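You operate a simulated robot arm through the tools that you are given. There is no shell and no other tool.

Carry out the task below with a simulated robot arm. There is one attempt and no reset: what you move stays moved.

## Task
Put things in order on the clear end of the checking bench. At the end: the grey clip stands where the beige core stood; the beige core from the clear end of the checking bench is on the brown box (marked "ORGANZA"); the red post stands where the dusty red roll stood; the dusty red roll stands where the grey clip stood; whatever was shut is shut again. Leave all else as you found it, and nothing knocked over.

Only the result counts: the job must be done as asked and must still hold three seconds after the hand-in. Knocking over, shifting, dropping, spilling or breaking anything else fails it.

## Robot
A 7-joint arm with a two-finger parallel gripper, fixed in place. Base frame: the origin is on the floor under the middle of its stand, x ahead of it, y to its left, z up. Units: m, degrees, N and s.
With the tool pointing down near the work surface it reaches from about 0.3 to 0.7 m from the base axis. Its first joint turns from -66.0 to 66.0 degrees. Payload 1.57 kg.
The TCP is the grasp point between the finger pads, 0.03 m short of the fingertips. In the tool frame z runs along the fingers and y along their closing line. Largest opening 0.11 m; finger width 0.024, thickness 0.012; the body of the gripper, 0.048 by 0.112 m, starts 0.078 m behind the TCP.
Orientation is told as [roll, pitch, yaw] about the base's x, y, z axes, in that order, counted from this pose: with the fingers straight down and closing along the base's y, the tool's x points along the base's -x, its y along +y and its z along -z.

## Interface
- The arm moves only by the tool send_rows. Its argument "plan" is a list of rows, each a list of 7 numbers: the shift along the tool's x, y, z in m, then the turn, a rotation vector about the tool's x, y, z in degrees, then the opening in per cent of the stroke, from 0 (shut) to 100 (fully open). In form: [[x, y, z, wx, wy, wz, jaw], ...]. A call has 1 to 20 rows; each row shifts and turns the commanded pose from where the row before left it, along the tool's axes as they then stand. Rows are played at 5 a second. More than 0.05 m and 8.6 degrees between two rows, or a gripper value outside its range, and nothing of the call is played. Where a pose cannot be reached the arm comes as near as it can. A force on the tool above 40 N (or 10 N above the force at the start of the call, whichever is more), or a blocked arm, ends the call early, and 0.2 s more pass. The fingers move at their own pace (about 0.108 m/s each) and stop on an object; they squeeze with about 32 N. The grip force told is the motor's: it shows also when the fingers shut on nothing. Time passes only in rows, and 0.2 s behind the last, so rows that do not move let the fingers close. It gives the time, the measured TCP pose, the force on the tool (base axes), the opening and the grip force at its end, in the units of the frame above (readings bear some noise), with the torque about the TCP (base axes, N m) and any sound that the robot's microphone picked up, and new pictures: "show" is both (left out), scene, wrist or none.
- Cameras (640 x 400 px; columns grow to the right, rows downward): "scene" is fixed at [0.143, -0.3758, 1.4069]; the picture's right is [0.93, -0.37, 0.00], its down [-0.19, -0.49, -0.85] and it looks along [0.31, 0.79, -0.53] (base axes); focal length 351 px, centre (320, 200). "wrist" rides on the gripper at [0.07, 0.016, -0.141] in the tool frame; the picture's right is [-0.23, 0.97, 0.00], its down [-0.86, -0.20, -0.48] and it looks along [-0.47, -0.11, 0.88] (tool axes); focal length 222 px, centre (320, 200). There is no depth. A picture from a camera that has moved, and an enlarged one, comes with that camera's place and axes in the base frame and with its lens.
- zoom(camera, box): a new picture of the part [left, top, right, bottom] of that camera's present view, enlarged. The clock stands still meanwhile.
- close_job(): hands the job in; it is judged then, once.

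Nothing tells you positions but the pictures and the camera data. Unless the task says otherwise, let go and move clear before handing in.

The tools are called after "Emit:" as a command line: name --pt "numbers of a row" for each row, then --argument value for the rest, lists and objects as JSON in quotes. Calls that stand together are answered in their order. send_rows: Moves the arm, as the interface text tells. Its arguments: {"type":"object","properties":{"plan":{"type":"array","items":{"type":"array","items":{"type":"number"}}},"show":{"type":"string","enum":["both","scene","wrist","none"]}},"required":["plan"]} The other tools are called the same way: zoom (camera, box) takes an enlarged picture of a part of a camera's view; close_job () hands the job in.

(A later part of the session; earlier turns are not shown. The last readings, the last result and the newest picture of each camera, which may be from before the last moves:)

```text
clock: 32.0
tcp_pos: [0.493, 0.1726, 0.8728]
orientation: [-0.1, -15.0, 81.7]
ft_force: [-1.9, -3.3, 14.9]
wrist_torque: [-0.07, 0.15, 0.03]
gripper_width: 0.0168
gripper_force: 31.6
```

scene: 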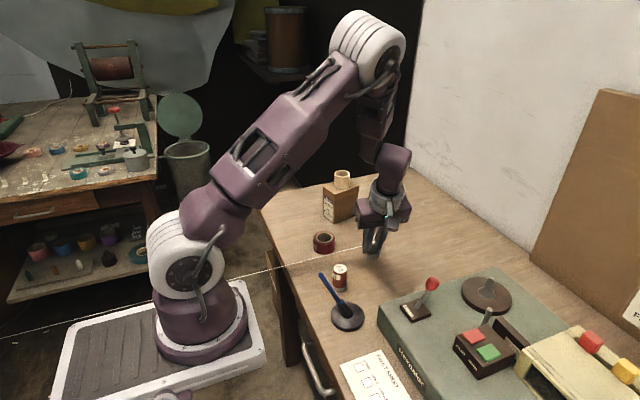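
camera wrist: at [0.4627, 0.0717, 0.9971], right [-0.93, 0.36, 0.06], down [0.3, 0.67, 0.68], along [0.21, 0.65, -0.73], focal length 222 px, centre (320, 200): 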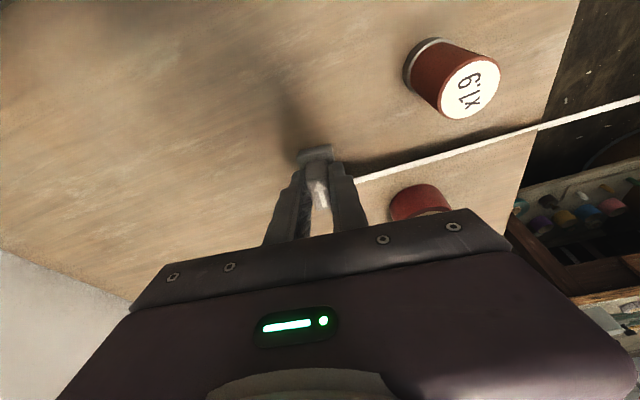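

The clip is on the bench (14.9 N), so I'll relieve the load and open just a little, watching whether it stays put.

Emit:
send_rows --pt "-0.0002 0 -0.0009 0 0 0 8" --pt "0 0 0 0 0 0 18" --pt "0 0 0 0 0 0 22" --show "none"

Emit:
zoom --camera "scene" --box '[330, 215, 410, 275]'

Emit:
zoom --camera "wrist" --box '[260, 110, 420, 240]'

```text
clock: 32.8
tcp_pos: [0.4931, 0.1721, 0.8743]
orientation: [0.0, -14.9, 81.7]
ft_force: [-0.3, -0.1, -0.3]
wrist_torque: [0.02, -0.02, -0.03]
gripper_width: 0.0239
gripper_force: 0.1
```

```text
6.67 times, centred on (370, 245) of scene
camera zoom: at [0.143, -0.3758, 1.4069], right [0.93, -0.37, 0.0], down [-0.19, -0.49, -0.85], along [0.31, 0.79, -0.53], focal length 2338 px, centre (-13, -100)
```

zoom: 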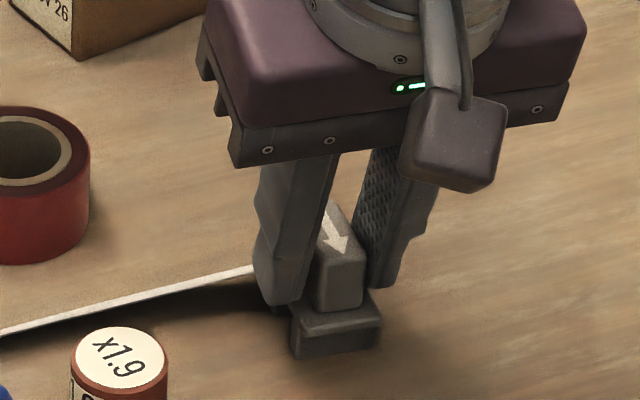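

```text
3.08 times, centred on (340, 175) of wrist
camera zoom: at [0.4625, 0.0719, 0.9924], right [-0.93, 0.36, 0.06], down [0.3, 0.67, 0.68], along [0.21, 0.65, -0.73], focal length 684 px, centre (258, 277)
```

zoom: 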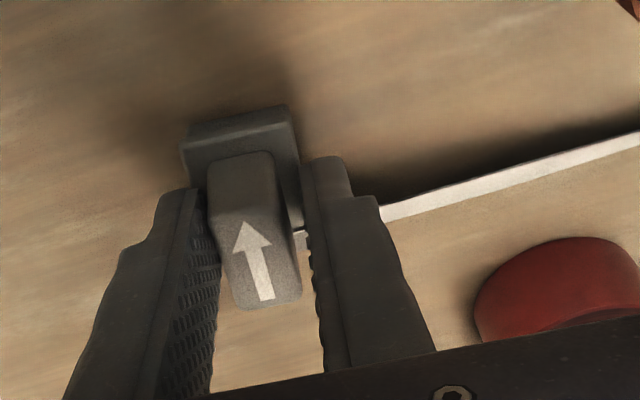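

The clip is standing after the partial release. I'll wait a second to see whether the strap drags it, then open further.

Emit:
send_rows --pt "0 0 0 0 0 0 22" --pt "0 0 0 0 0 0 22" --pt "0 0 0 0 0 0 22" --pt "0 0 0 0 0 0 22" --pt "0 0 0 0 0 0 22" --show "none"

Emit:
zoom --camera "scene" --box '[330, 215, 410, 275]'

Emit:
zoom --camera "wrist" --box '[260, 110, 420, 240]'

```text
clock: 34.0
tcp_pos: [0.4924, 0.1724, 0.8737]
orientation: [0.0, -15.0, 81.6]
ft_force: [1.2, 0.7, -0.8]
wrist_torque: [0.02, -0.01, 0.03]
gripper_width: 0.0241
gripper_force: 0.0
```

```text
6.67 times, centred on (370, 245) of scene
camera zoom: at [0.143, -0.3758, 1.4069], right [0.93, -0.37, 0.0], down [-0.19, -0.49, -0.85], along [0.31, 0.79, -0.53], focal length 2338 px, centre (-13, -100)
```

zoom: 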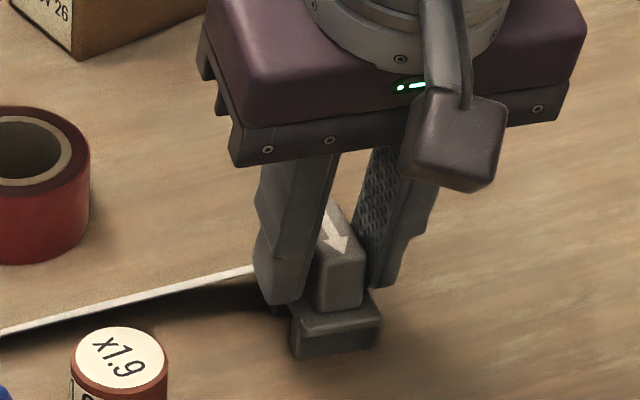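

```text
3.08 times, centred on (340, 175) of wrist
camera zoom: at [0.4626, 0.072, 0.9926], right [-0.93, 0.36, 0.06], down [0.3, 0.67, 0.68], along [0.21, 0.65, -0.73], focal length 684 px, centre (258, 277)
```

zoom: 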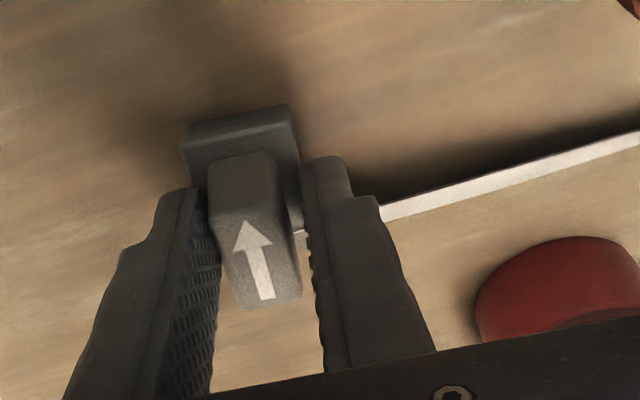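

The clip is stable. I'll open a bit more and withdraw along the finger axis to look at the clip and strap from above.

Emit:
send_rows --pt "0 0 0 0 0 0 35" --pt "0 0 -0.01 0 0 0 40" --pt "0 0 -0.02 0 0 0 40" --pt "0 0 -0.03 0 0 0 40" --pt "0 0 -0.03 0 0 0 40" --show "both"

Emit:
zoom --camera "scene" --box '[330, 205, 410, 275]'

Emit:
zoom --camera "wrist" --box '[260, 90, 420, 210]'

```text
clock: 35.2
tcp_pos: [0.4895, 0.1497, 0.9623]
orientation: [0.1, -15.0, 81.7]
ft_force: [0.6, 0.5, 0.0]
wrist_torque: [0.01, 0.01, 0.03]
gripper_width: 0.0441
gripper_force: 0.0
camera wrist: at [0.4587, 0.0491, 1.0815], right [-0.93, 0.36, 0.06], down [0.3, 0.67, 0.68], along [0.2, 0.65, -0.73], focal length 222 px, centre (320, 200)
```

scene: 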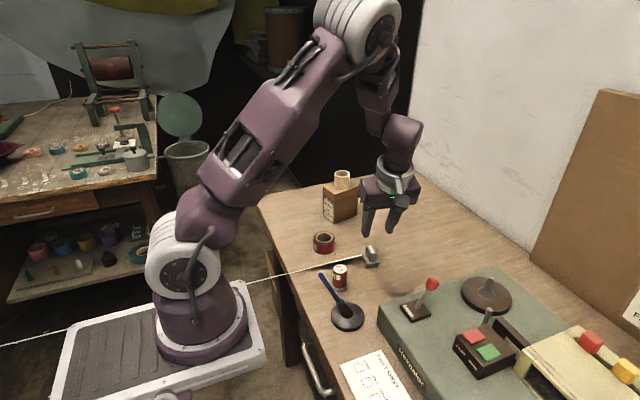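
wrist: 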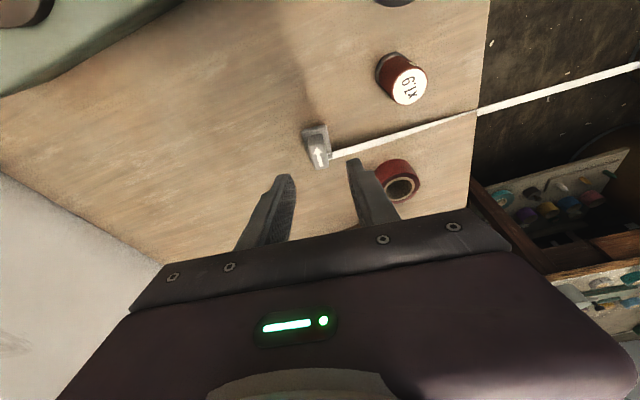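

```text
5.71 times, centred on (370, 240) of scene
camera zoom: at [0.143, -0.3758, 1.4069], right [0.93, -0.37, 0.0], down [-0.19, -0.49, -0.85], along [0.31, 0.79, -0.53], focal length 2004 px, centre (34, -29)
```

zoom: 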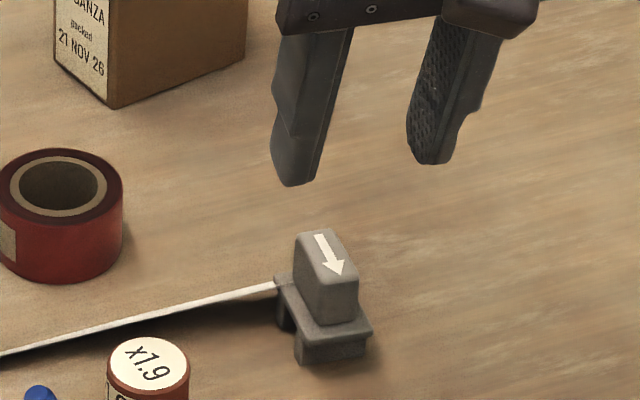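

```text
3.33 times, centred on (340, 150) of wrist
camera zoom: at [0.4587, 0.0491, 1.0815], right [-0.93, 0.36, 0.06], down [0.3, 0.67, 0.68], along [0.2, 0.65, -0.73], focal length 740 px, centre (253, 367)
```

zoom: 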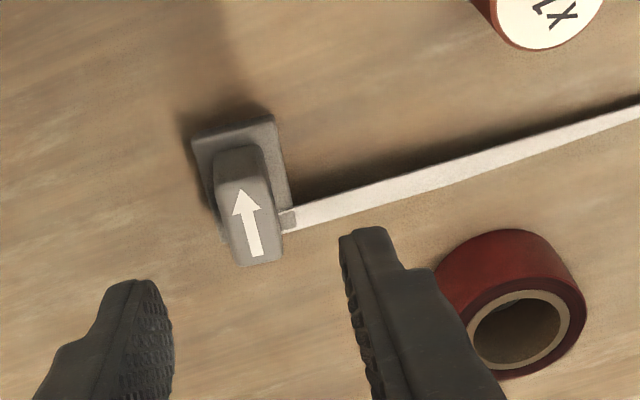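

The clip stands upright at about (0.494, 0.181), within a couple of mm of the core's spot, and the strap lies slack between post and roll. Next is the roll, which I'll grip with the same outward tilt (18°) so it can be set down flat at the far clip spot.

Emit:
send_rows --pt "0 0 0 0 -3 0 60" --pt "-0.0249 0.0232 0.0139 0 0 0 85" --pt "-0.0249 0.0232 0.0139 0 0 0 85" --pt "-0.0249 0.0232 0.0139 0 0 0 85" --pt "-0.0249 0.0232 0.0139 0 0 0 85" --show "both"

Emit:
zoom --camera "wrist" --box '[250, 100, 390, 220]'

```text
clock: 36.4
tcp_pos: [0.4117, 0.274, 0.9399]
orientation: [0.0, -18.0, 81.5]
ft_force: [0.1, 0.5, 0.0]
wrist_torque: [-0.02, -0.01, -0.02]
gripper_width: 0.0934
gripper_force: 0.0
camera wrist: at [0.3803, 0.1665, 1.0533], right [-0.93, 0.36, 0.07], down [0.29, 0.63, 0.72], along [0.21, 0.69, -0.69], focal length 222 px, centre (320, 200)
```

scene: 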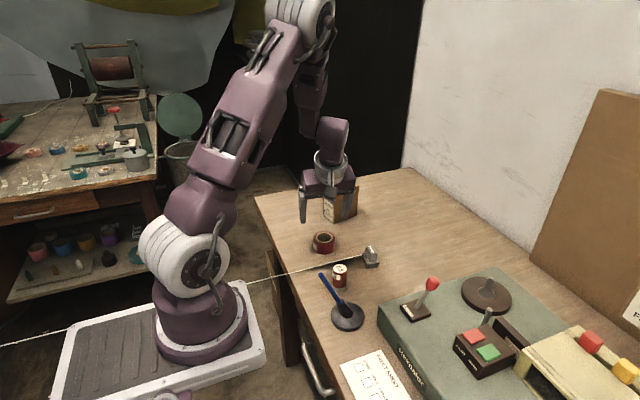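
wrist: 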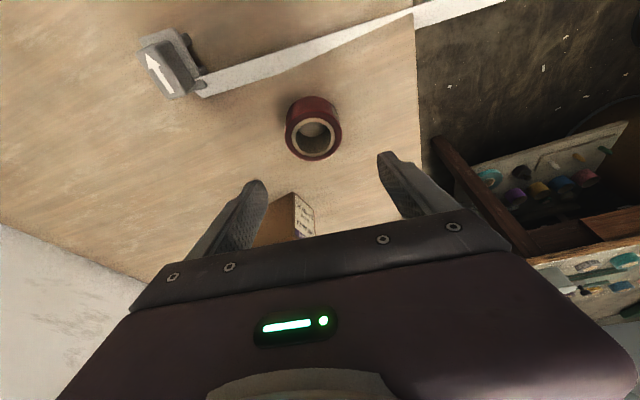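

```text
3.33 times, centred on (320, 160) of wrist
camera zoom: at [0.3803, 0.1665, 1.0533], right [-0.93, 0.36, 0.07], down [0.29, 0.63, 0.72], along [0.21, 0.69, -0.69], focal length 740 px, centre (320, 333)
```

zoom: 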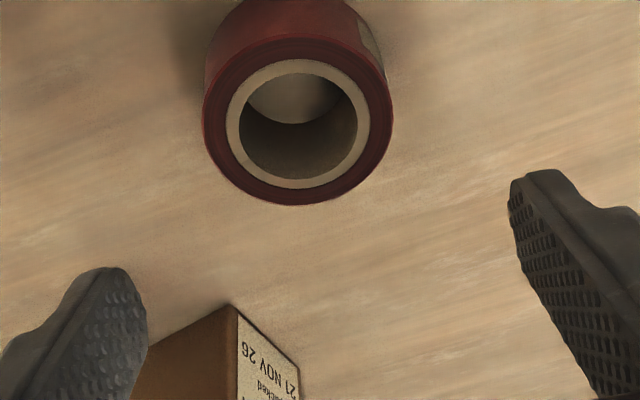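

The roll is centred at about (0.4147, 0.2793). I'm descending with the fingers straddling it.

Emit:
send_rows --pt "0.0067 -0.0007 0.0197 0 0 0 85" --pt "0.0067 -0.0007 0.0197 0 0 0 85" --pt "0.0067 -0.0007 0.0197 0 0 0 85" --pt "0.0062 -0.0005 0.0185 0 0 0 85" --show "wrist"

Emit:
zoom --camera "scene" --box '[280, 190, 380, 270]'

```text
clock: 37.4
tcp_pos: [0.416, 0.2702, 0.8569]
orientation: [0.0, -18.0, 81.7]
ft_force: [0.0, 0.2, 0.7]
wrist_torque: [0.0, 0.02, -0.04]
gripper_width: 0.0934
gripper_force: 0.0
camera wrist: at [0.3843, 0.165, 0.9703], right [-0.93, 0.35, 0.07], down [0.29, 0.63, 0.72], along [0.21, 0.69, -0.69], focal length 222 px, centre (320, 200)
```

wrist: 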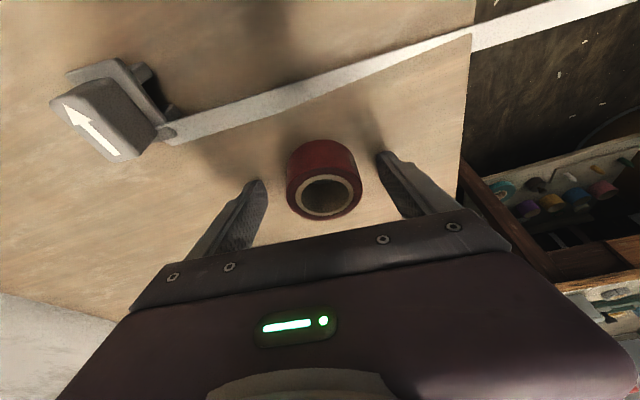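

```text
5.00 times, centred on (330, 230) of scene
camera zoom: at [0.143, -0.3758, 1.4069], right [0.93, -0.37, 0.0], down [-0.19, -0.49, -0.85], along [0.31, 0.79, -0.53], focal length 1754 px, centre (270, 50)
```

zoom: 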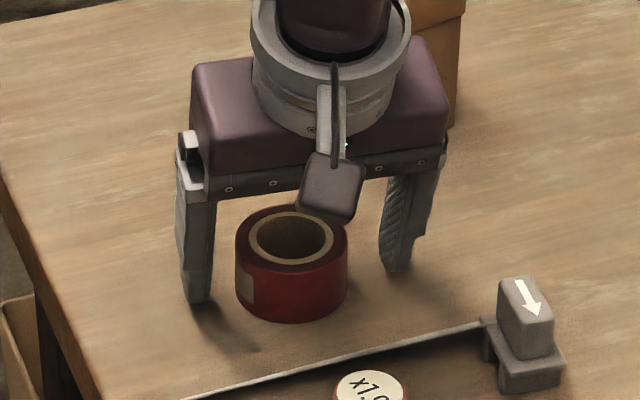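

The roll sits between the fingers. From here I can also see the strap's joint to the clip, so I'll zoom in on that and on the roll.

Emit:
zoom --camera "wrist" --box '[40, 40, 220, 180]'

Emit:
zoom --camera "wrist" --box '[240, 120, 440, 250]'

```text
2.86 times, centred on (130, 110) of wrist
camera zoom: at [0.3843, 0.165, 0.9703], right [-0.93, 0.35, 0.07], down [0.29, 0.63, 0.72], along [0.21, 0.69, -0.69], focal length 635 px, centre (863, 457)
```

zoom: 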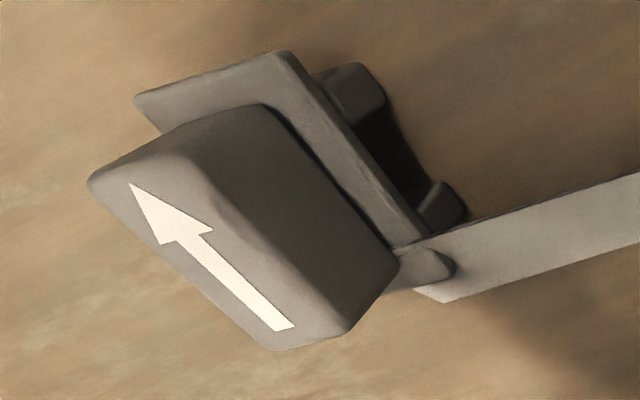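

```text
3.08 times, centred on (340, 185) of wrist
camera zoom: at [0.3843, 0.165, 0.9703], right [-0.93, 0.35, 0.07], down [0.29, 0.63, 0.72], along [0.21, 0.69, -0.69], focal length 684 px, centre (258, 246)
```

zoom: 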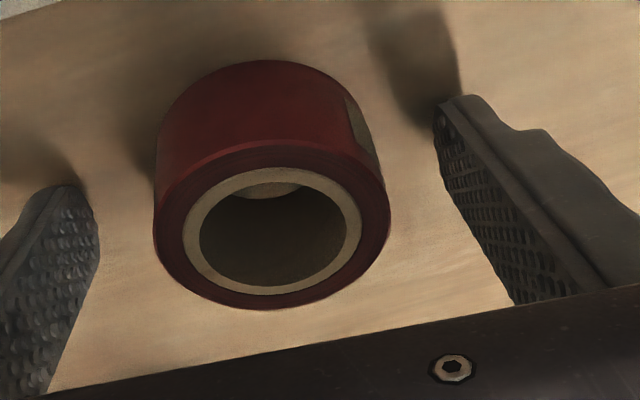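

The roll is centred between the fingers. I'm closing on it.

Emit:
send_rows --pt "0 0 0 0 0 0 60" --pt "0 0 0 0 0 0 42" --pt "0 0 0 0 0 0 42" --pt "0 0 0 0 0 0 42" --show "wrist"

Emit:
zoom --camera "scene" --box '[280, 190, 400, 280]'

```text
clock: 38.4
tcp_pos: [0.4169, 0.2724, 0.8575]
orientation: [0.0, -18.0, 81.7]
ft_force: [0.1, 0.0, 1.0]
wrist_torque: [-0.02, 0.02, 0.05]
gripper_width: 0.0561
gripper_force: 32.0
camera wrist: at [0.3842, 0.1652, 0.9705], right [-0.93, 0.35, 0.07], down [0.29, 0.63, 0.72], along [0.21, 0.69, -0.69], focal length 222 px, centre (320, 200)
```

wrist: 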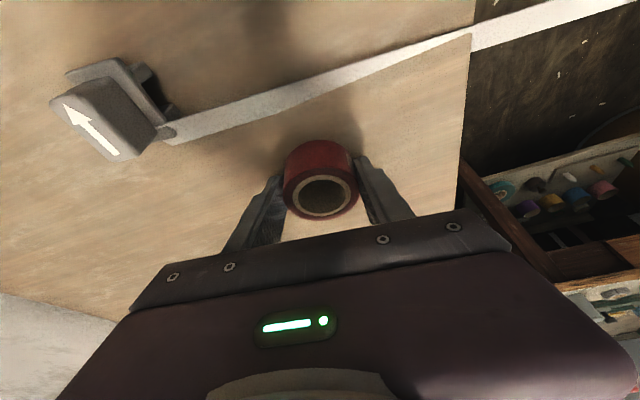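

```text
4.44 times, centred on (340, 235) of scene
camera zoom: at [0.143, -0.3758, 1.4069], right [0.93, -0.37, 0.0], down [-0.19, -0.49, -0.85], along [0.31, 0.79, -0.53], focal length 1559 px, centre (231, 44)
```

zoom: 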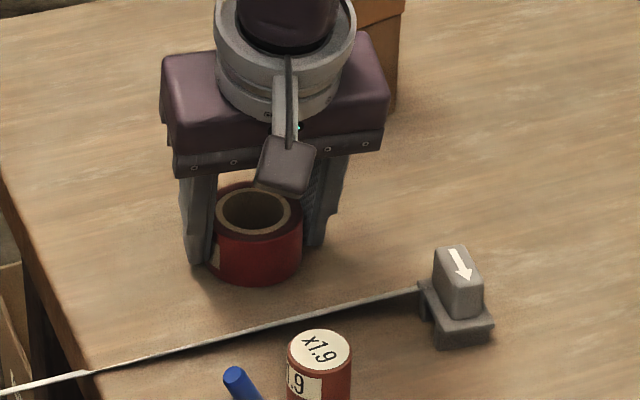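

The roll is gripped with an opening of 56 mm. I'm lifting it straight up and then carrying it around the box on its -x side.

Emit:
send_rows --pt "-0.003 0 -0.0095 0 0 0 42" --pt "-0.0077 0 -0.0238 0 0 0 42" --pt "-0.0125 0 -0.038 0 0 0 42" --show "both"

```text
clock: 39.2
tcp_pos: [0.4159, 0.2708, 0.9294]
orientation: [0.0, -17.9, 81.7]
ft_force: [-0.4, -0.8, -0.9]
wrist_torque: [0.01, -0.01, 0.01]
gripper_width: 0.0563
gripper_force: 32.3
camera wrist: at [0.3847, 0.1653, 1.0439], right [-0.93, 0.35, 0.07], down [0.29, 0.63, 0.72], along [0.21, 0.69, -0.69], focal length 222 px, centre (320, 200)
```

scene: 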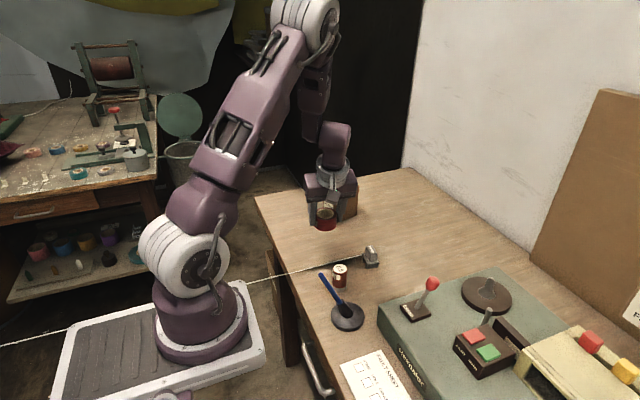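
wrist: 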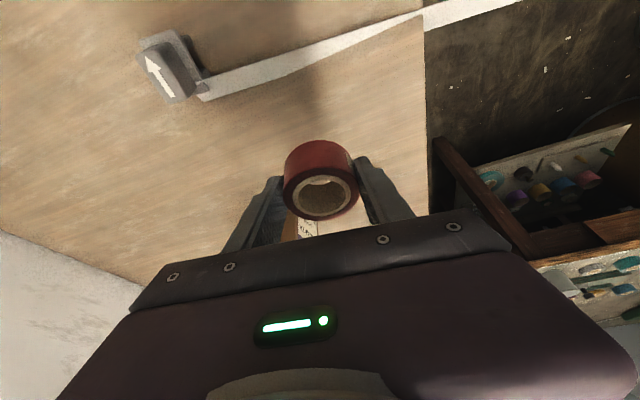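

The roll lifts cleanly. I'm carrying it along the -x side of the box toward the far end.

Emit:
send_rows --pt "-0.026 0.0161 0.0084 0 0 0 42" --pt "-0.026 0.0161 0.0084 0 0 0 42" --pt "-0.026 0.0161 0.0084 0 0 0 42" --pt "-0.0282 0.0043 0.0092 0 0 0 42" --pt "-0.0282 0.0043 0.0092 0 0 0 42" --pt "-0.0282 0.0043 0.0092 0 0 0 42" --show "both"

```text
clock: 40.6
tcp_pos: [0.3821, 0.4501, 0.9305]
orientation: [-0.1, -18.0, 81.7]
ft_force: [0.1, -0.5, -0.4]
wrist_torque: [-0.01, 0.01, -0.04]
gripper_width: 0.0561
gripper_force: 32.1
camera wrist: at [0.3499, 0.3431, 1.0448], right [-0.93, 0.35, 0.07], down [0.29, 0.63, 0.72], along [0.21, 0.69, -0.69], focal length 222 px, centre (320, 200)
```

scene: 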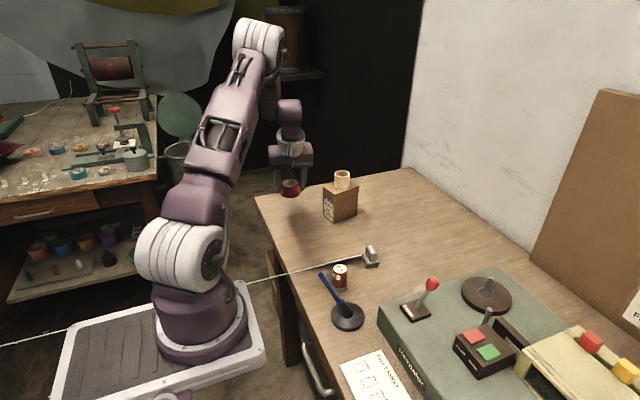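
wrist: 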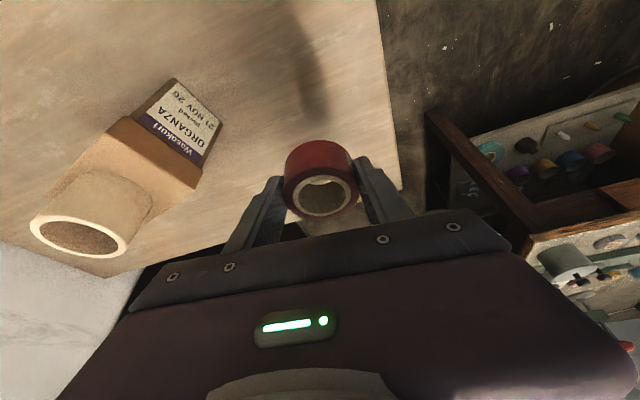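

I'm moving to just above the clip's old spot.

Emit:
send_rows --pt "-0.018 -0.0209 0.017 0 0 0 42" --pt "-0.018 -0.0209 0.022 0 0 0 42" --pt "-0.018 -0.0209 0.025 0 0 0 42" --show "both"

Emit:
zoom --camera "scene" --box '[270, 150, 370, 220]'

```text
clock: 41.4
tcp_pos: [0.4536, 0.5103, 0.8871]
orientation: [-0.1, -18.0, 81.7]
ft_force: [0.4, 0.1, -0.8]
wrist_torque: [-0.02, 0.0, 0.02]
gripper_width: 0.0562
gripper_force: 31.4
camera wrist: at [0.4218, 0.4042, 1.0007], right [-0.93, 0.35, 0.07], down [0.29, 0.63, 0.72], along [0.21, 0.69, -0.69], focal length 222 px, centre (320, 200)
```

scene: 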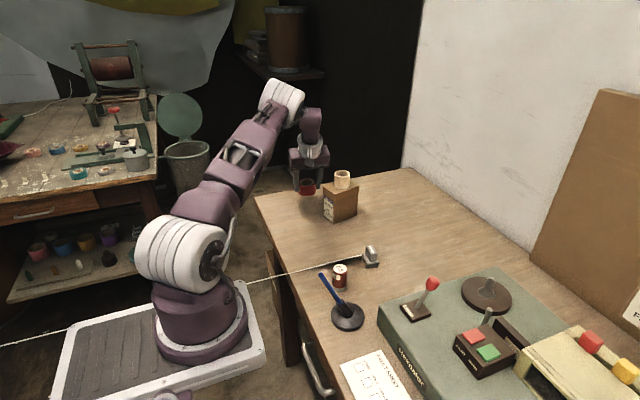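
wrist: 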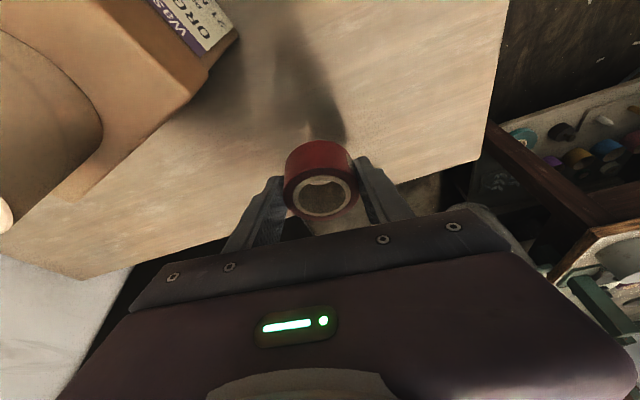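

```text
5.71 times, centred on (320, 185) of scene
camera zoom: at [0.143, -0.3758, 1.4069], right [0.93, -0.37, 0.0], down [-0.19, -0.49, -0.85], along [0.31, 0.79, -0.53], focal length 2004 px, centre (320, 286)
```

zoom: 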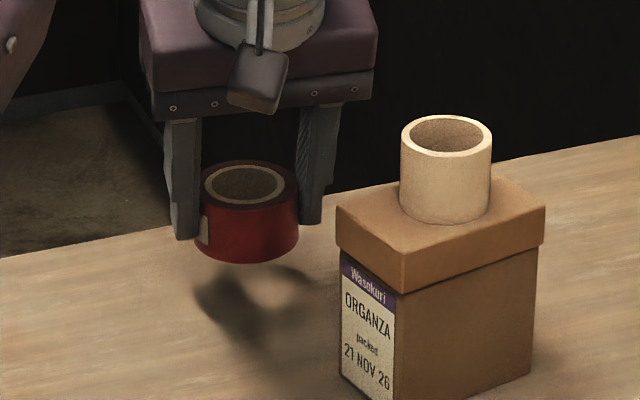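

The roll is over the clip's old spot, about 3 cm up. I'm lowering it.

Emit:
send_rows --pt "0.0026 0 0.0095 0 0 0 42" --pt "0.0026 0 0.0086 0 0 0 42" --pt "0.0021 0 0.0065 0 0 0 42" --show "none"

Emit:
zoom --camera "scene" --box '[270, 150, 370, 220]'

```text
clock: 42.2
tcp_pos: [0.4525, 0.5124, 0.8618]
orientation: [0.0, -18.0, 81.6]
ft_force: [-0.4, 1.0, 0.7]
wrist_torque: [-0.02, 0.01, 0.0]
gripper_width: 0.056
gripper_force: 32.2
```

```text
5.71 times, centred on (320, 185) of scene
camera zoom: at [0.143, -0.3758, 1.4069], right [0.93, -0.37, 0.0], down [-0.19, -0.49, -0.85], along [0.31, 0.79, -0.53], focal length 2004 px, centre (320, 286)
```

zoom: 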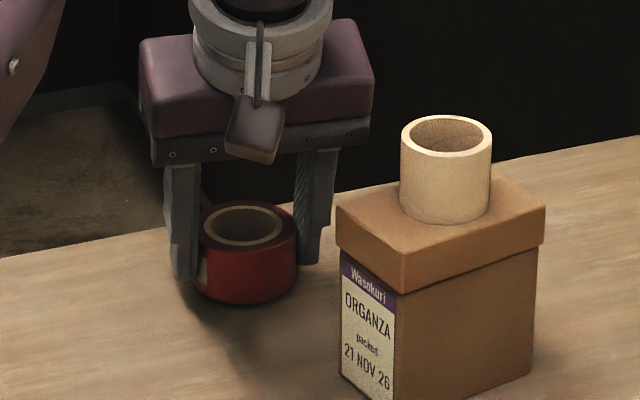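

Emit:
send_rows --pt "0.0003 0 0.0012 0 0 0 42" --pt "0.0003 0 0.0012 0 0 0 42" --show "none"

Emit:
send_rows --pt "0.0003 0 0.001 0 0 0 42" --show "none"

```text
clock: 42.8
tcp_pos: [0.4518, 0.5115, 0.8586]
orientation: [0.0, -18.1, 81.7]
ft_force: [-0.1, 0.1, 0.2]
wrist_torque: [0.0, 0.02, -0.01]
gripper_width: 0.0558
gripper_force: 32.1
```

```text
clock: 43.2
tcp_pos: [0.453, 0.5133, 0.8572]
orientation: [0.1, -18.0, 81.7]
ft_force: [-0.1, 0.8, -1.0]
wrist_torque: [-0.02, -0.02, 0.03]
gripper_width: 0.056
gripper_force: 31.9
```

Emit:
send_rows --pt "0.0003 0 0.001 0 0 0 42" --show "none"

Emit:
zoom --camera "scene" --box '[280, 165, 340, 210]'

```text
clock: 43.6
tcp_pos: [0.4515, 0.5125, 0.856]
orientation: [0.0, -18.0, 81.7]
ft_force: [0.6, 0.0, 0.2]
wrist_torque: [0.04, 0.05, 0.01]
gripper_width: 0.0561
gripper_force: 32.4
```

```text
8.89 times, centred on (310, 188) of scene
camera zoom: at [0.143, -0.3758, 1.4069], right [0.93, -0.37, 0.0], down [-0.19, -0.49, -0.85], along [0.31, 0.79, -0.53], focal length 3118 px, centre (409, 311)
```

zoom: 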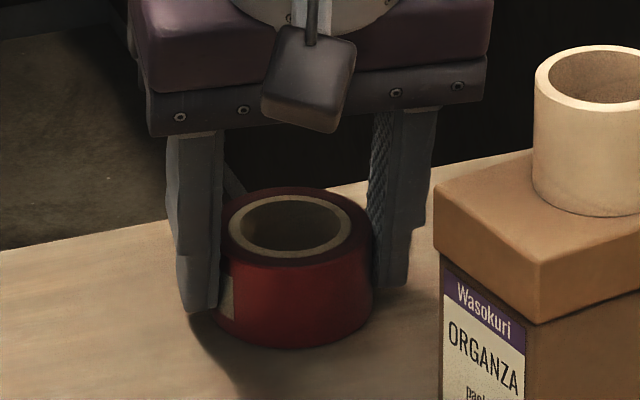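

Emit:
send_rows --pt "0.0003 0 0.0009 0 0 0 42" --show "none"

Emit:
send_rows --pt "0 0 0 0 0 0 42" --show "none"

```text
clock: 44.0
tcp_pos: [0.4521, 0.5131, 0.857]
orientation: [0.0, -18.2, 81.6]
ft_force: [-3.7, -4.4, 11.2]
wrist_torque: [-0.13, 0.11, 0.04]
gripper_width: 0.0559
gripper_force: 31.8
```

```text
clock: 44.4
tcp_pos: [0.4543, 0.5132, 0.8576]
orientation: [0.0, -18.1, 81.7]
ft_force: [-2.5, -1.6, 14.2]
wrist_torque: [-0.02, 0.07, 0.0]
gripper_width: 0.0561
gripper_force: 32.2
```

The roll is on the bench. I'll relieve the load, release, and withdraw along the finger axis.

Emit:
send_rows --pt "-0.0003 0 -0.0008 0 0 0 42" --pt "0 0 0 0 0 0 56" --pt "0 0 0 0 0 0 70" --pt "0 0 0 0 0 0 70" --pt "0 0 -0.015 0 0 0 70" --pt "0 0 -0.03 0 0 0 70" --pt "0.02 0.02 -0.02 0 0 0 70" --show "both"

Emit:
zoom --camera "scene" --box '[280, 160, 380, 230]'

```text
clock: 46.0
tcp_pos: [0.4297, 0.4775, 0.9136]
orientation: [0.1, -17.9, 81.6]
ft_force: [-0.2, -0.9, -0.2]
wrist_torque: [0.01, -0.02, 0.0]
gripper_width: 0.0774
gripper_force: 0.0
camera wrist: at [0.3977, 0.3705, 1.027], right [-0.93, 0.36, 0.07], down [0.29, 0.63, 0.72], along [0.21, 0.69, -0.69], focal length 222 px, centre (320, 200)
```

scene: 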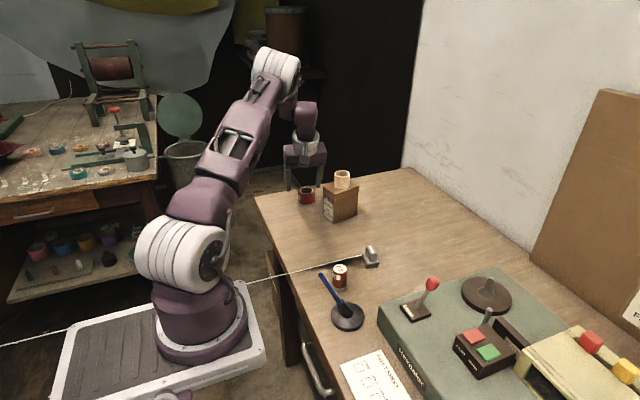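
wrist: 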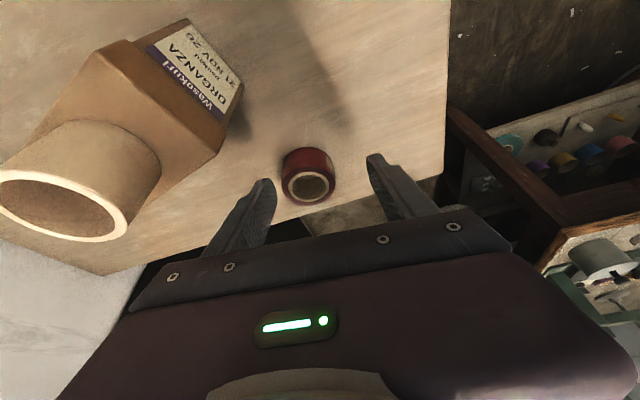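

```text
5.71 times, centred on (330, 195) of scene
camera zoom: at [0.143, -0.3758, 1.4069], right [0.93, -0.37, 0.0], down [-0.19, -0.49, -0.85], along [0.31, 0.79, -0.53], focal length 2004 px, centre (263, 229)
```

zoom: 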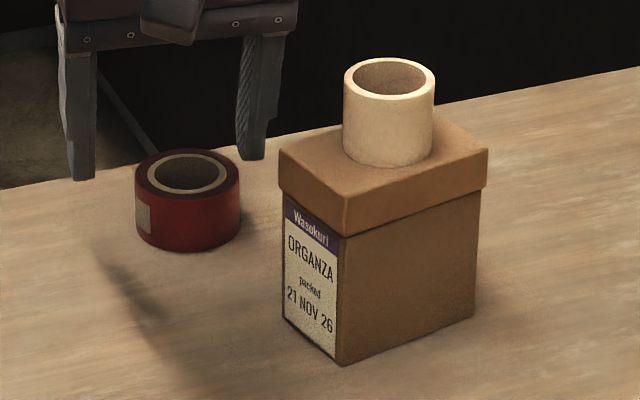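

The roll is standing at the clip's old spot, within 2–3 mm. Next is the red post, so I'll back away from the box, bring the tool vertical, and turn back to yaw 0.

Emit:
send_rows --pt "0.0213 0.0161 -0.0266 0 0 0 70" --pt "0.0213 0.0161 -0.0266 0 0 0 70" --pt "0.0213 0.0161 -0.0266 0 0 0 70" --pt "0 0 0 0 6 0 70" --pt "0 0 0 0 6 0 70" --pt "0 0 0 0 6 0 60" --pt "0 0 0 0 0 8.2 60" --pt "0 0 0 0 0 8.2 60" --pt "0 0 0 0 0 8.2 60" --pt "0 0 0 0 0 8.2 60" --pt "0 0 0 0 0 8.2 60" --pt "0 0 0 0 0 8.2 60" --pt "0 0 0 0 0 8.2 60" --pt "0 0 0 0 0 8.2 60" --pt "0 0 0 0 0 8.2 60" --pt "0 0 0 0 0 7.9 60" --show "both"

```text
clock: 49.4
tcp_pos: [0.3674, 0.3994, 0.968]
orientation: [0.0, 0.0, 0.0]
ft_force: [-0.1, 0.4, 1.0]
wrist_torque: [0.01, 0.02, 0.0]
gripper_width: 0.066
gripper_force: 0.0
camera wrist: at [0.2987, 0.4156, 1.1104], right [0.23, 0.97, 0.0], down [0.85, -0.2, 0.48], along [0.47, -0.11, -0.88], focal length 222 px, centre (320, 200)
```

scene: 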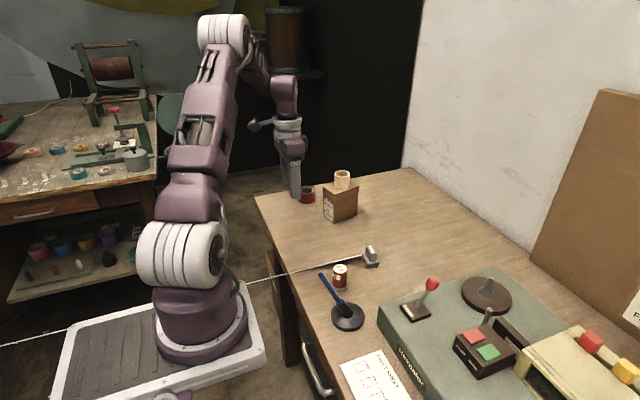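
wrist: 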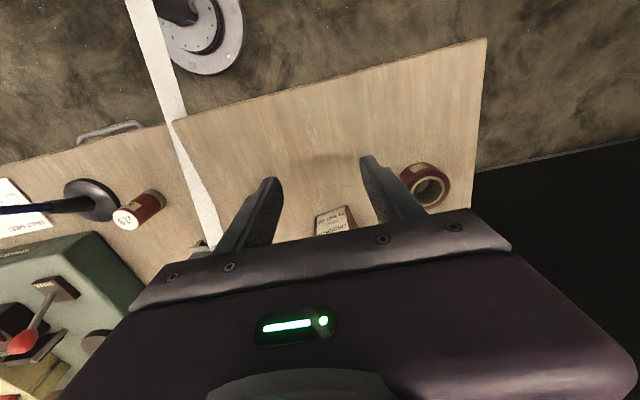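

The tool is vertical at yaw 0. I'm moving over the red post, well above the strap and clear of the pen.

Emit:
send_rows --pt "-0.0038 -0.0371 0 0 0 0 60" --pt "-0.0038 -0.0371 0 0 0 0 60" --pt "-0.0038 -0.0371 0 0 0 0 60" --pt "-0.0038 -0.0371 0 0 0 0 60" --pt "-0.0038 -0.0371 0 0 0 0 60" --pt "-0.0038 -0.0371 0 0 0 0 60" --pt "-0.0038 -0.0371 0 0 0 0 60" --show "both"

Emit:
zoom --camera "wrist" --box '[250, 90, 410, 210]'

```text
clock: 51.0
tcp_pos: [0.3946, 0.1389, 0.9677]
orientation: [0.0, 0.1, 0.0]
ft_force: [0.3, 0.7, 0.1]
wrist_torque: [0.03, -0.01, 0.0]
gripper_width: 0.0659
gripper_force: 0.1
camera wrist: at [0.3249, 0.1539, 1.1104], right [0.23, 0.97, 0.0], down [0.86, -0.2, 0.48], along [0.47, -0.11, -0.88], focal length 222 px, centre (320, 200)
```

scene: 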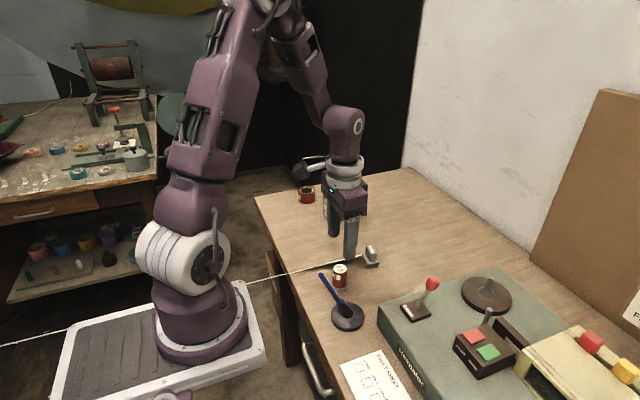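
wrist: 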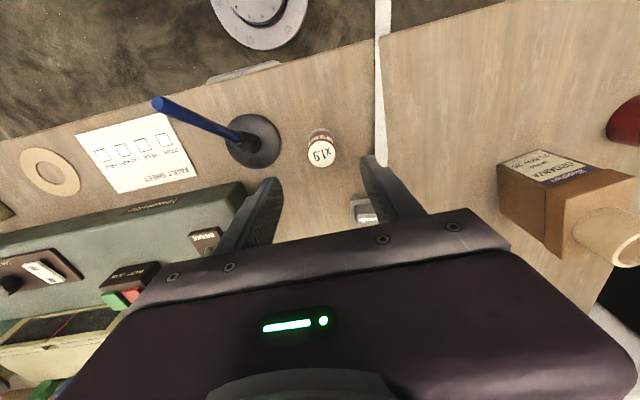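

```text
3.33 times, centred on (330, 150) of wrist
camera zoom: at [0.3249, 0.1539, 1.1104], right [0.23, 0.97, 0.0], down [0.86, -0.2, 0.48], along [0.47, -0.11, -0.88], focal length 740 px, centre (287, 367)
```

zoom: 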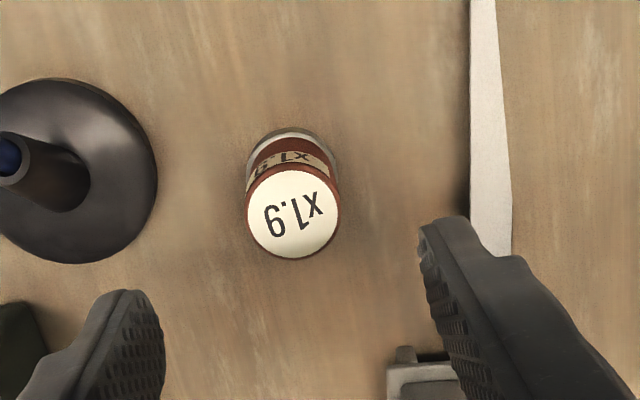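

The post is under the TCP, offset only about 1.5 mm. I'm descending with a 55 mm opening to stay clear of the pen stand and strap.

Emit:
send_rows --pt "0.001 0.0015 0.02 0 0 0 50" --pt "0 0 0.025 0 0 0 50" --pt "0 0 0.025 0 0 0 50" --pt "0 0 0.022 0 0 0 50" --pt "0 0 0.0147 0 0 0 50" --show "wrist"

Emit:
zoom --camera "scene" --box '[290, 230, 410, 340]'

```text
clock: 52.2
tcp_pos: [0.394, 0.1418, 0.8623]
orientation: [-0.1, 0.0, 0.1]
ft_force: [-0.5, 0.5, 0.2]
wrist_torque: [0.0, -0.03, 0.01]
gripper_width: 0.0549
gripper_force: 0.0
camera wrist: at [0.3243, 0.157, 1.0037], right [0.23, 0.97, 0.0], down [0.85, -0.2, 0.48], along [0.47, -0.11, -0.88], focal length 222 px, centre (320, 200)
```

wrist: 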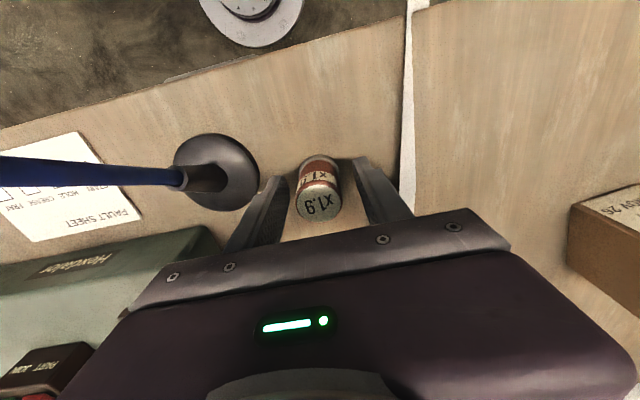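

```text
3.64 times, centred on (350, 285) of scene
camera zoom: at [0.143, -0.3758, 1.4069], right [0.93, -0.37, 0.0], down [-0.19, -0.49, -0.85], along [0.31, 0.79, -0.53], focal length 1276 px, centre (211, -109)
```

zoom: 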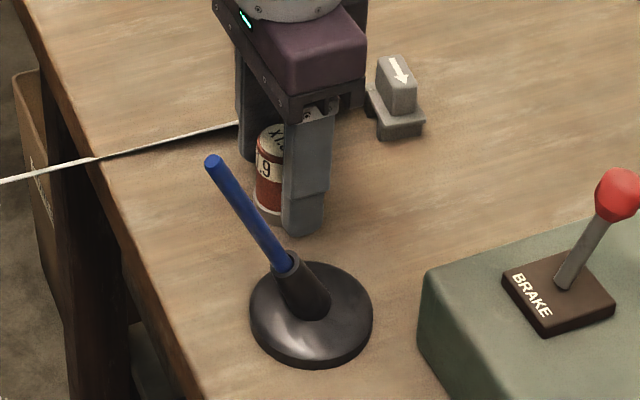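

The post is centred between the fingers. I'm closing on it.

Emit:
send_rows --pt "0 0 0 0 0 0 34" --pt "0 0 0 0 0 0 20" --pt "0 0 0 0 0 0 20" --pt "0 0 0 0 0 0 20" --show "wrist"

```text
clock: 53.2
tcp_pos: [0.3933, 0.1407, 0.8616]
orientation: [0.0, 0.0, 0.0]
ft_force: [0.1, 0.1, 0.7]
wrist_torque: [-0.01, 0.0, 0.0]
gripper_width: 0.0312
gripper_force: 31.8
camera wrist: at [0.3242, 0.157, 1.0039], right [0.23, 0.97, 0.0], down [0.86, -0.2, 0.48], along [0.47, -0.11, -0.88], focal length 222 px, centre (320, 200)
```

wrist: 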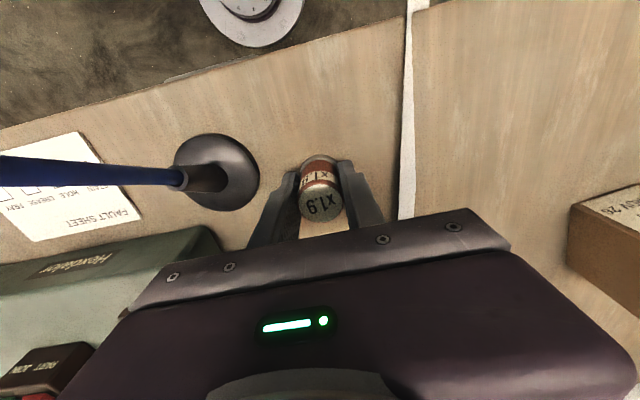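

The post is gripped with an opening of 31 mm. I'll lift slowly and check its weight.

Emit:
send_rows --pt "0 0 -0.004 0 0 0 20" --pt "0 0 -0.008 0 0 0 20" --pt "0 0 -0.01 0 0 0 20" --show "wrist"

Emit:
zoom --camera "scene" --box '[290, 230, 410, 340]'

```text
clock: 54.0
tcp_pos: [0.3935, 0.1402, 0.8843]
orientation: [-0.1, 0.0, 0.0]
ft_force: [0.0, 0.2, -1.9]
wrist_torque: [0.01, 0.01, 0.01]
gripper_width: 0.0313
gripper_force: 32.5
camera wrist: at [0.3246, 0.1567, 1.026], right [0.23, 0.97, 0.0], down [0.86, -0.2, 0.48], along [0.47, -0.11, -0.88], focal length 222 px, centre (320, 200)
```

wrist: 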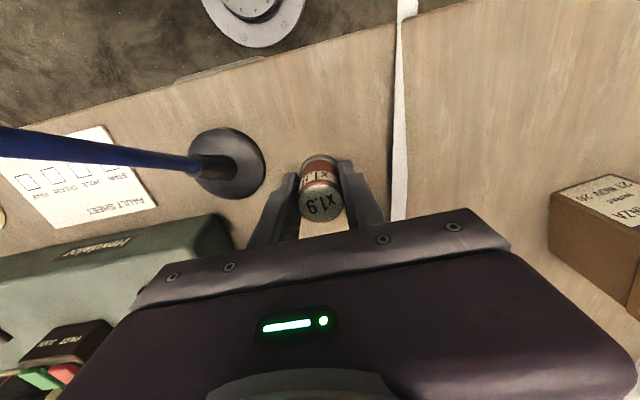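

```text
3.64 times, centred on (350, 285) of scene
camera zoom: at [0.1431, -0.3758, 1.4069], right [0.93, -0.37, 0.0], down [-0.19, -0.49, -0.85], along [0.31, 0.79, -0.53], focal length 1276 px, centre (211, -109)
```

zoom: 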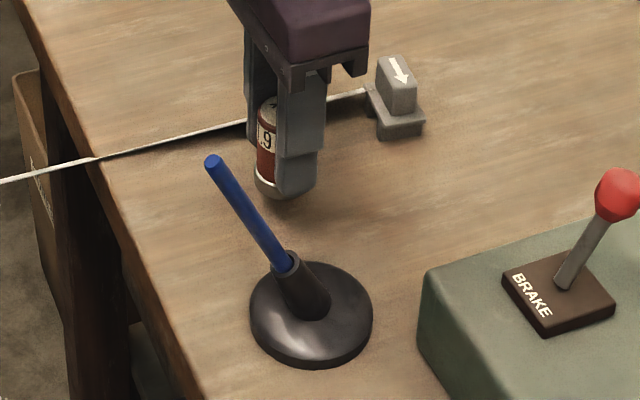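

The post is free and weighs about 0.2 kg. I'm raising it well above the strap and moving to the roll's original spot at (0.4145, 0.2793).

Emit:
send_rows --pt "0 0 -0.03 0 0 0 20" --pt "0 0 -0.036 0 0 0 20" --pt "-0.0053 0.0347 0 0 0 0 20" --pt "-0.0053 0.0347 0 0 0 0 20" --pt "-0.0053 0.0347 0 0 0 0 20" --pt "-0.0053 0.0347 0 0 0 0 20" --show "both"

```text
clock: 55.4
tcp_pos: [0.4152, 0.2787, 0.9494]
orientation: [-0.1, 0.0, -0.1]
ft_force: [-0.1, 0.4, -2.2]
wrist_torque: [-0.04, 0.0, 0.02]
gripper_width: 0.0313
gripper_force: 31.7
camera wrist: at [0.3453, 0.2952, 1.0925], right [0.23, 0.97, 0.0], down [0.86, -0.2, 0.48], along [0.47, -0.11, -0.88], focal length 222 px, centre (320, 200)
```

scene: 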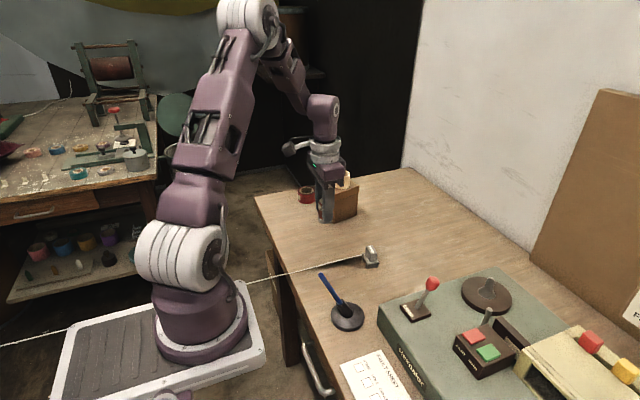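
wrist: 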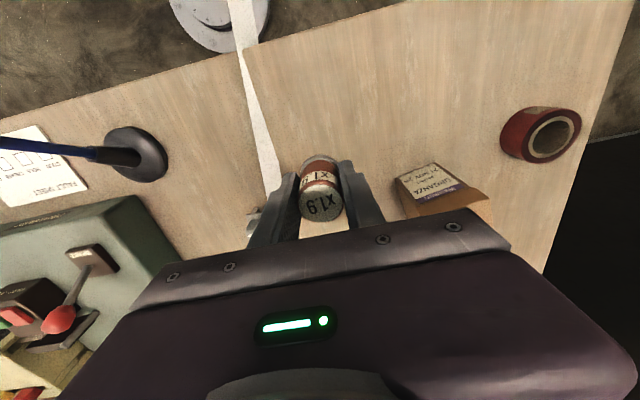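

The post is over the roll's old spot. I'm lowering it to just above the bench.

Emit:
send_rows --pt "0 0 0.03 0 0 0 20" --pt "0 0 0.025 0 0 0 20" --pt "0 0 0.018 0 0 0 20" --pt "0 0 0.01 0 0 0 20" --show "none"

Emit:
zoom --camera "scene" --box '[290, 190, 390, 270]'

```text
clock: 56.4
tcp_pos: [0.4141, 0.2805, 0.8666]
orientation: [0.0, 0.0, 0.0]
ft_force: [0.1, 0.1, -1.7]
wrist_torque: [0.03, 0.0, 0.0]
gripper_width: 0.0313
gripper_force: 32.0
```

```text
5.00 times, centred on (340, 230) of scene
camera zoom: at [0.1431, -0.3758, 1.4069], right [0.93, -0.37, 0.0], down [-0.19, -0.49, -0.85], along [0.31, 0.79, -0.53], focal length 1754 px, centre (220, 50)
```

zoom: 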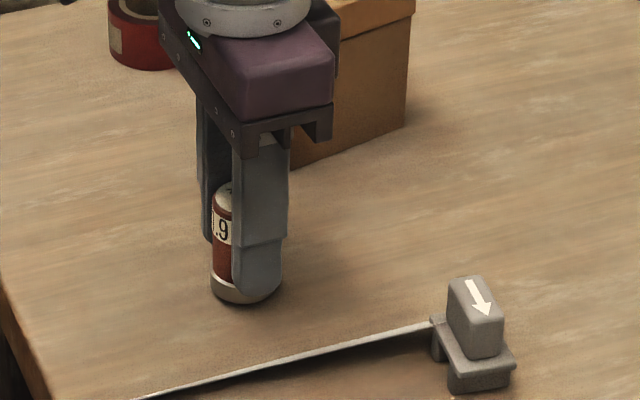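

Emit:
send_rows --pt "0 0 0.0015 0 0 0 20" --pt "0 0 0.0012 0 0 0 20" --show "none"

Emit:
send_rows --pt "0 0 0.001 0 0 0 20" --show "none"

```text
clock: 57.0
tcp_pos: [0.4141, 0.2798, 0.8638]
orientation: [0.0, 0.0, 0.0]
ft_force: [-0.9, -0.4, -2.2]
wrist_torque: [-0.01, 0.0, 0.01]
gripper_width: 0.0316
gripper_force: 31.3
```

```text
clock: 57.4
tcp_pos: [0.4145, 0.2799, 0.8621]
orientation: [0.0, 0.0, 0.0]
ft_force: [-0.9, -0.2, -2.0]
wrist_torque: [-0.01, -0.01, -0.02]
gripper_width: 0.0312
gripper_force: 31.6
```

Emit:
send_rows --pt "0 0 0.001 0 0 0 20" --show "none"

```text
clock: 57.8
tcp_pos: [0.4151, 0.2794, 0.8615]
orientation: [0.0, -0.1, -0.1]
ft_force: [0.0, -0.3, -1.6]
wrist_torque: [-0.03, -0.02, -0.01]
gripper_width: 0.0313
gripper_force: 31.7
```

Emit:
send_rows --pt "0 0 0.0008 0 0 0 20" --show "none"

```text
clock: 58.2
tcp_pos: [0.4154, 0.2795, 0.8622]
orientation: [0.0, 0.1, -0.1]
ft_force: [-2.5, -3.1, 8.7]
wrist_torque: [-0.09, 0.08, -0.05]
gripper_width: 0.0314
gripper_force: 31.7
```

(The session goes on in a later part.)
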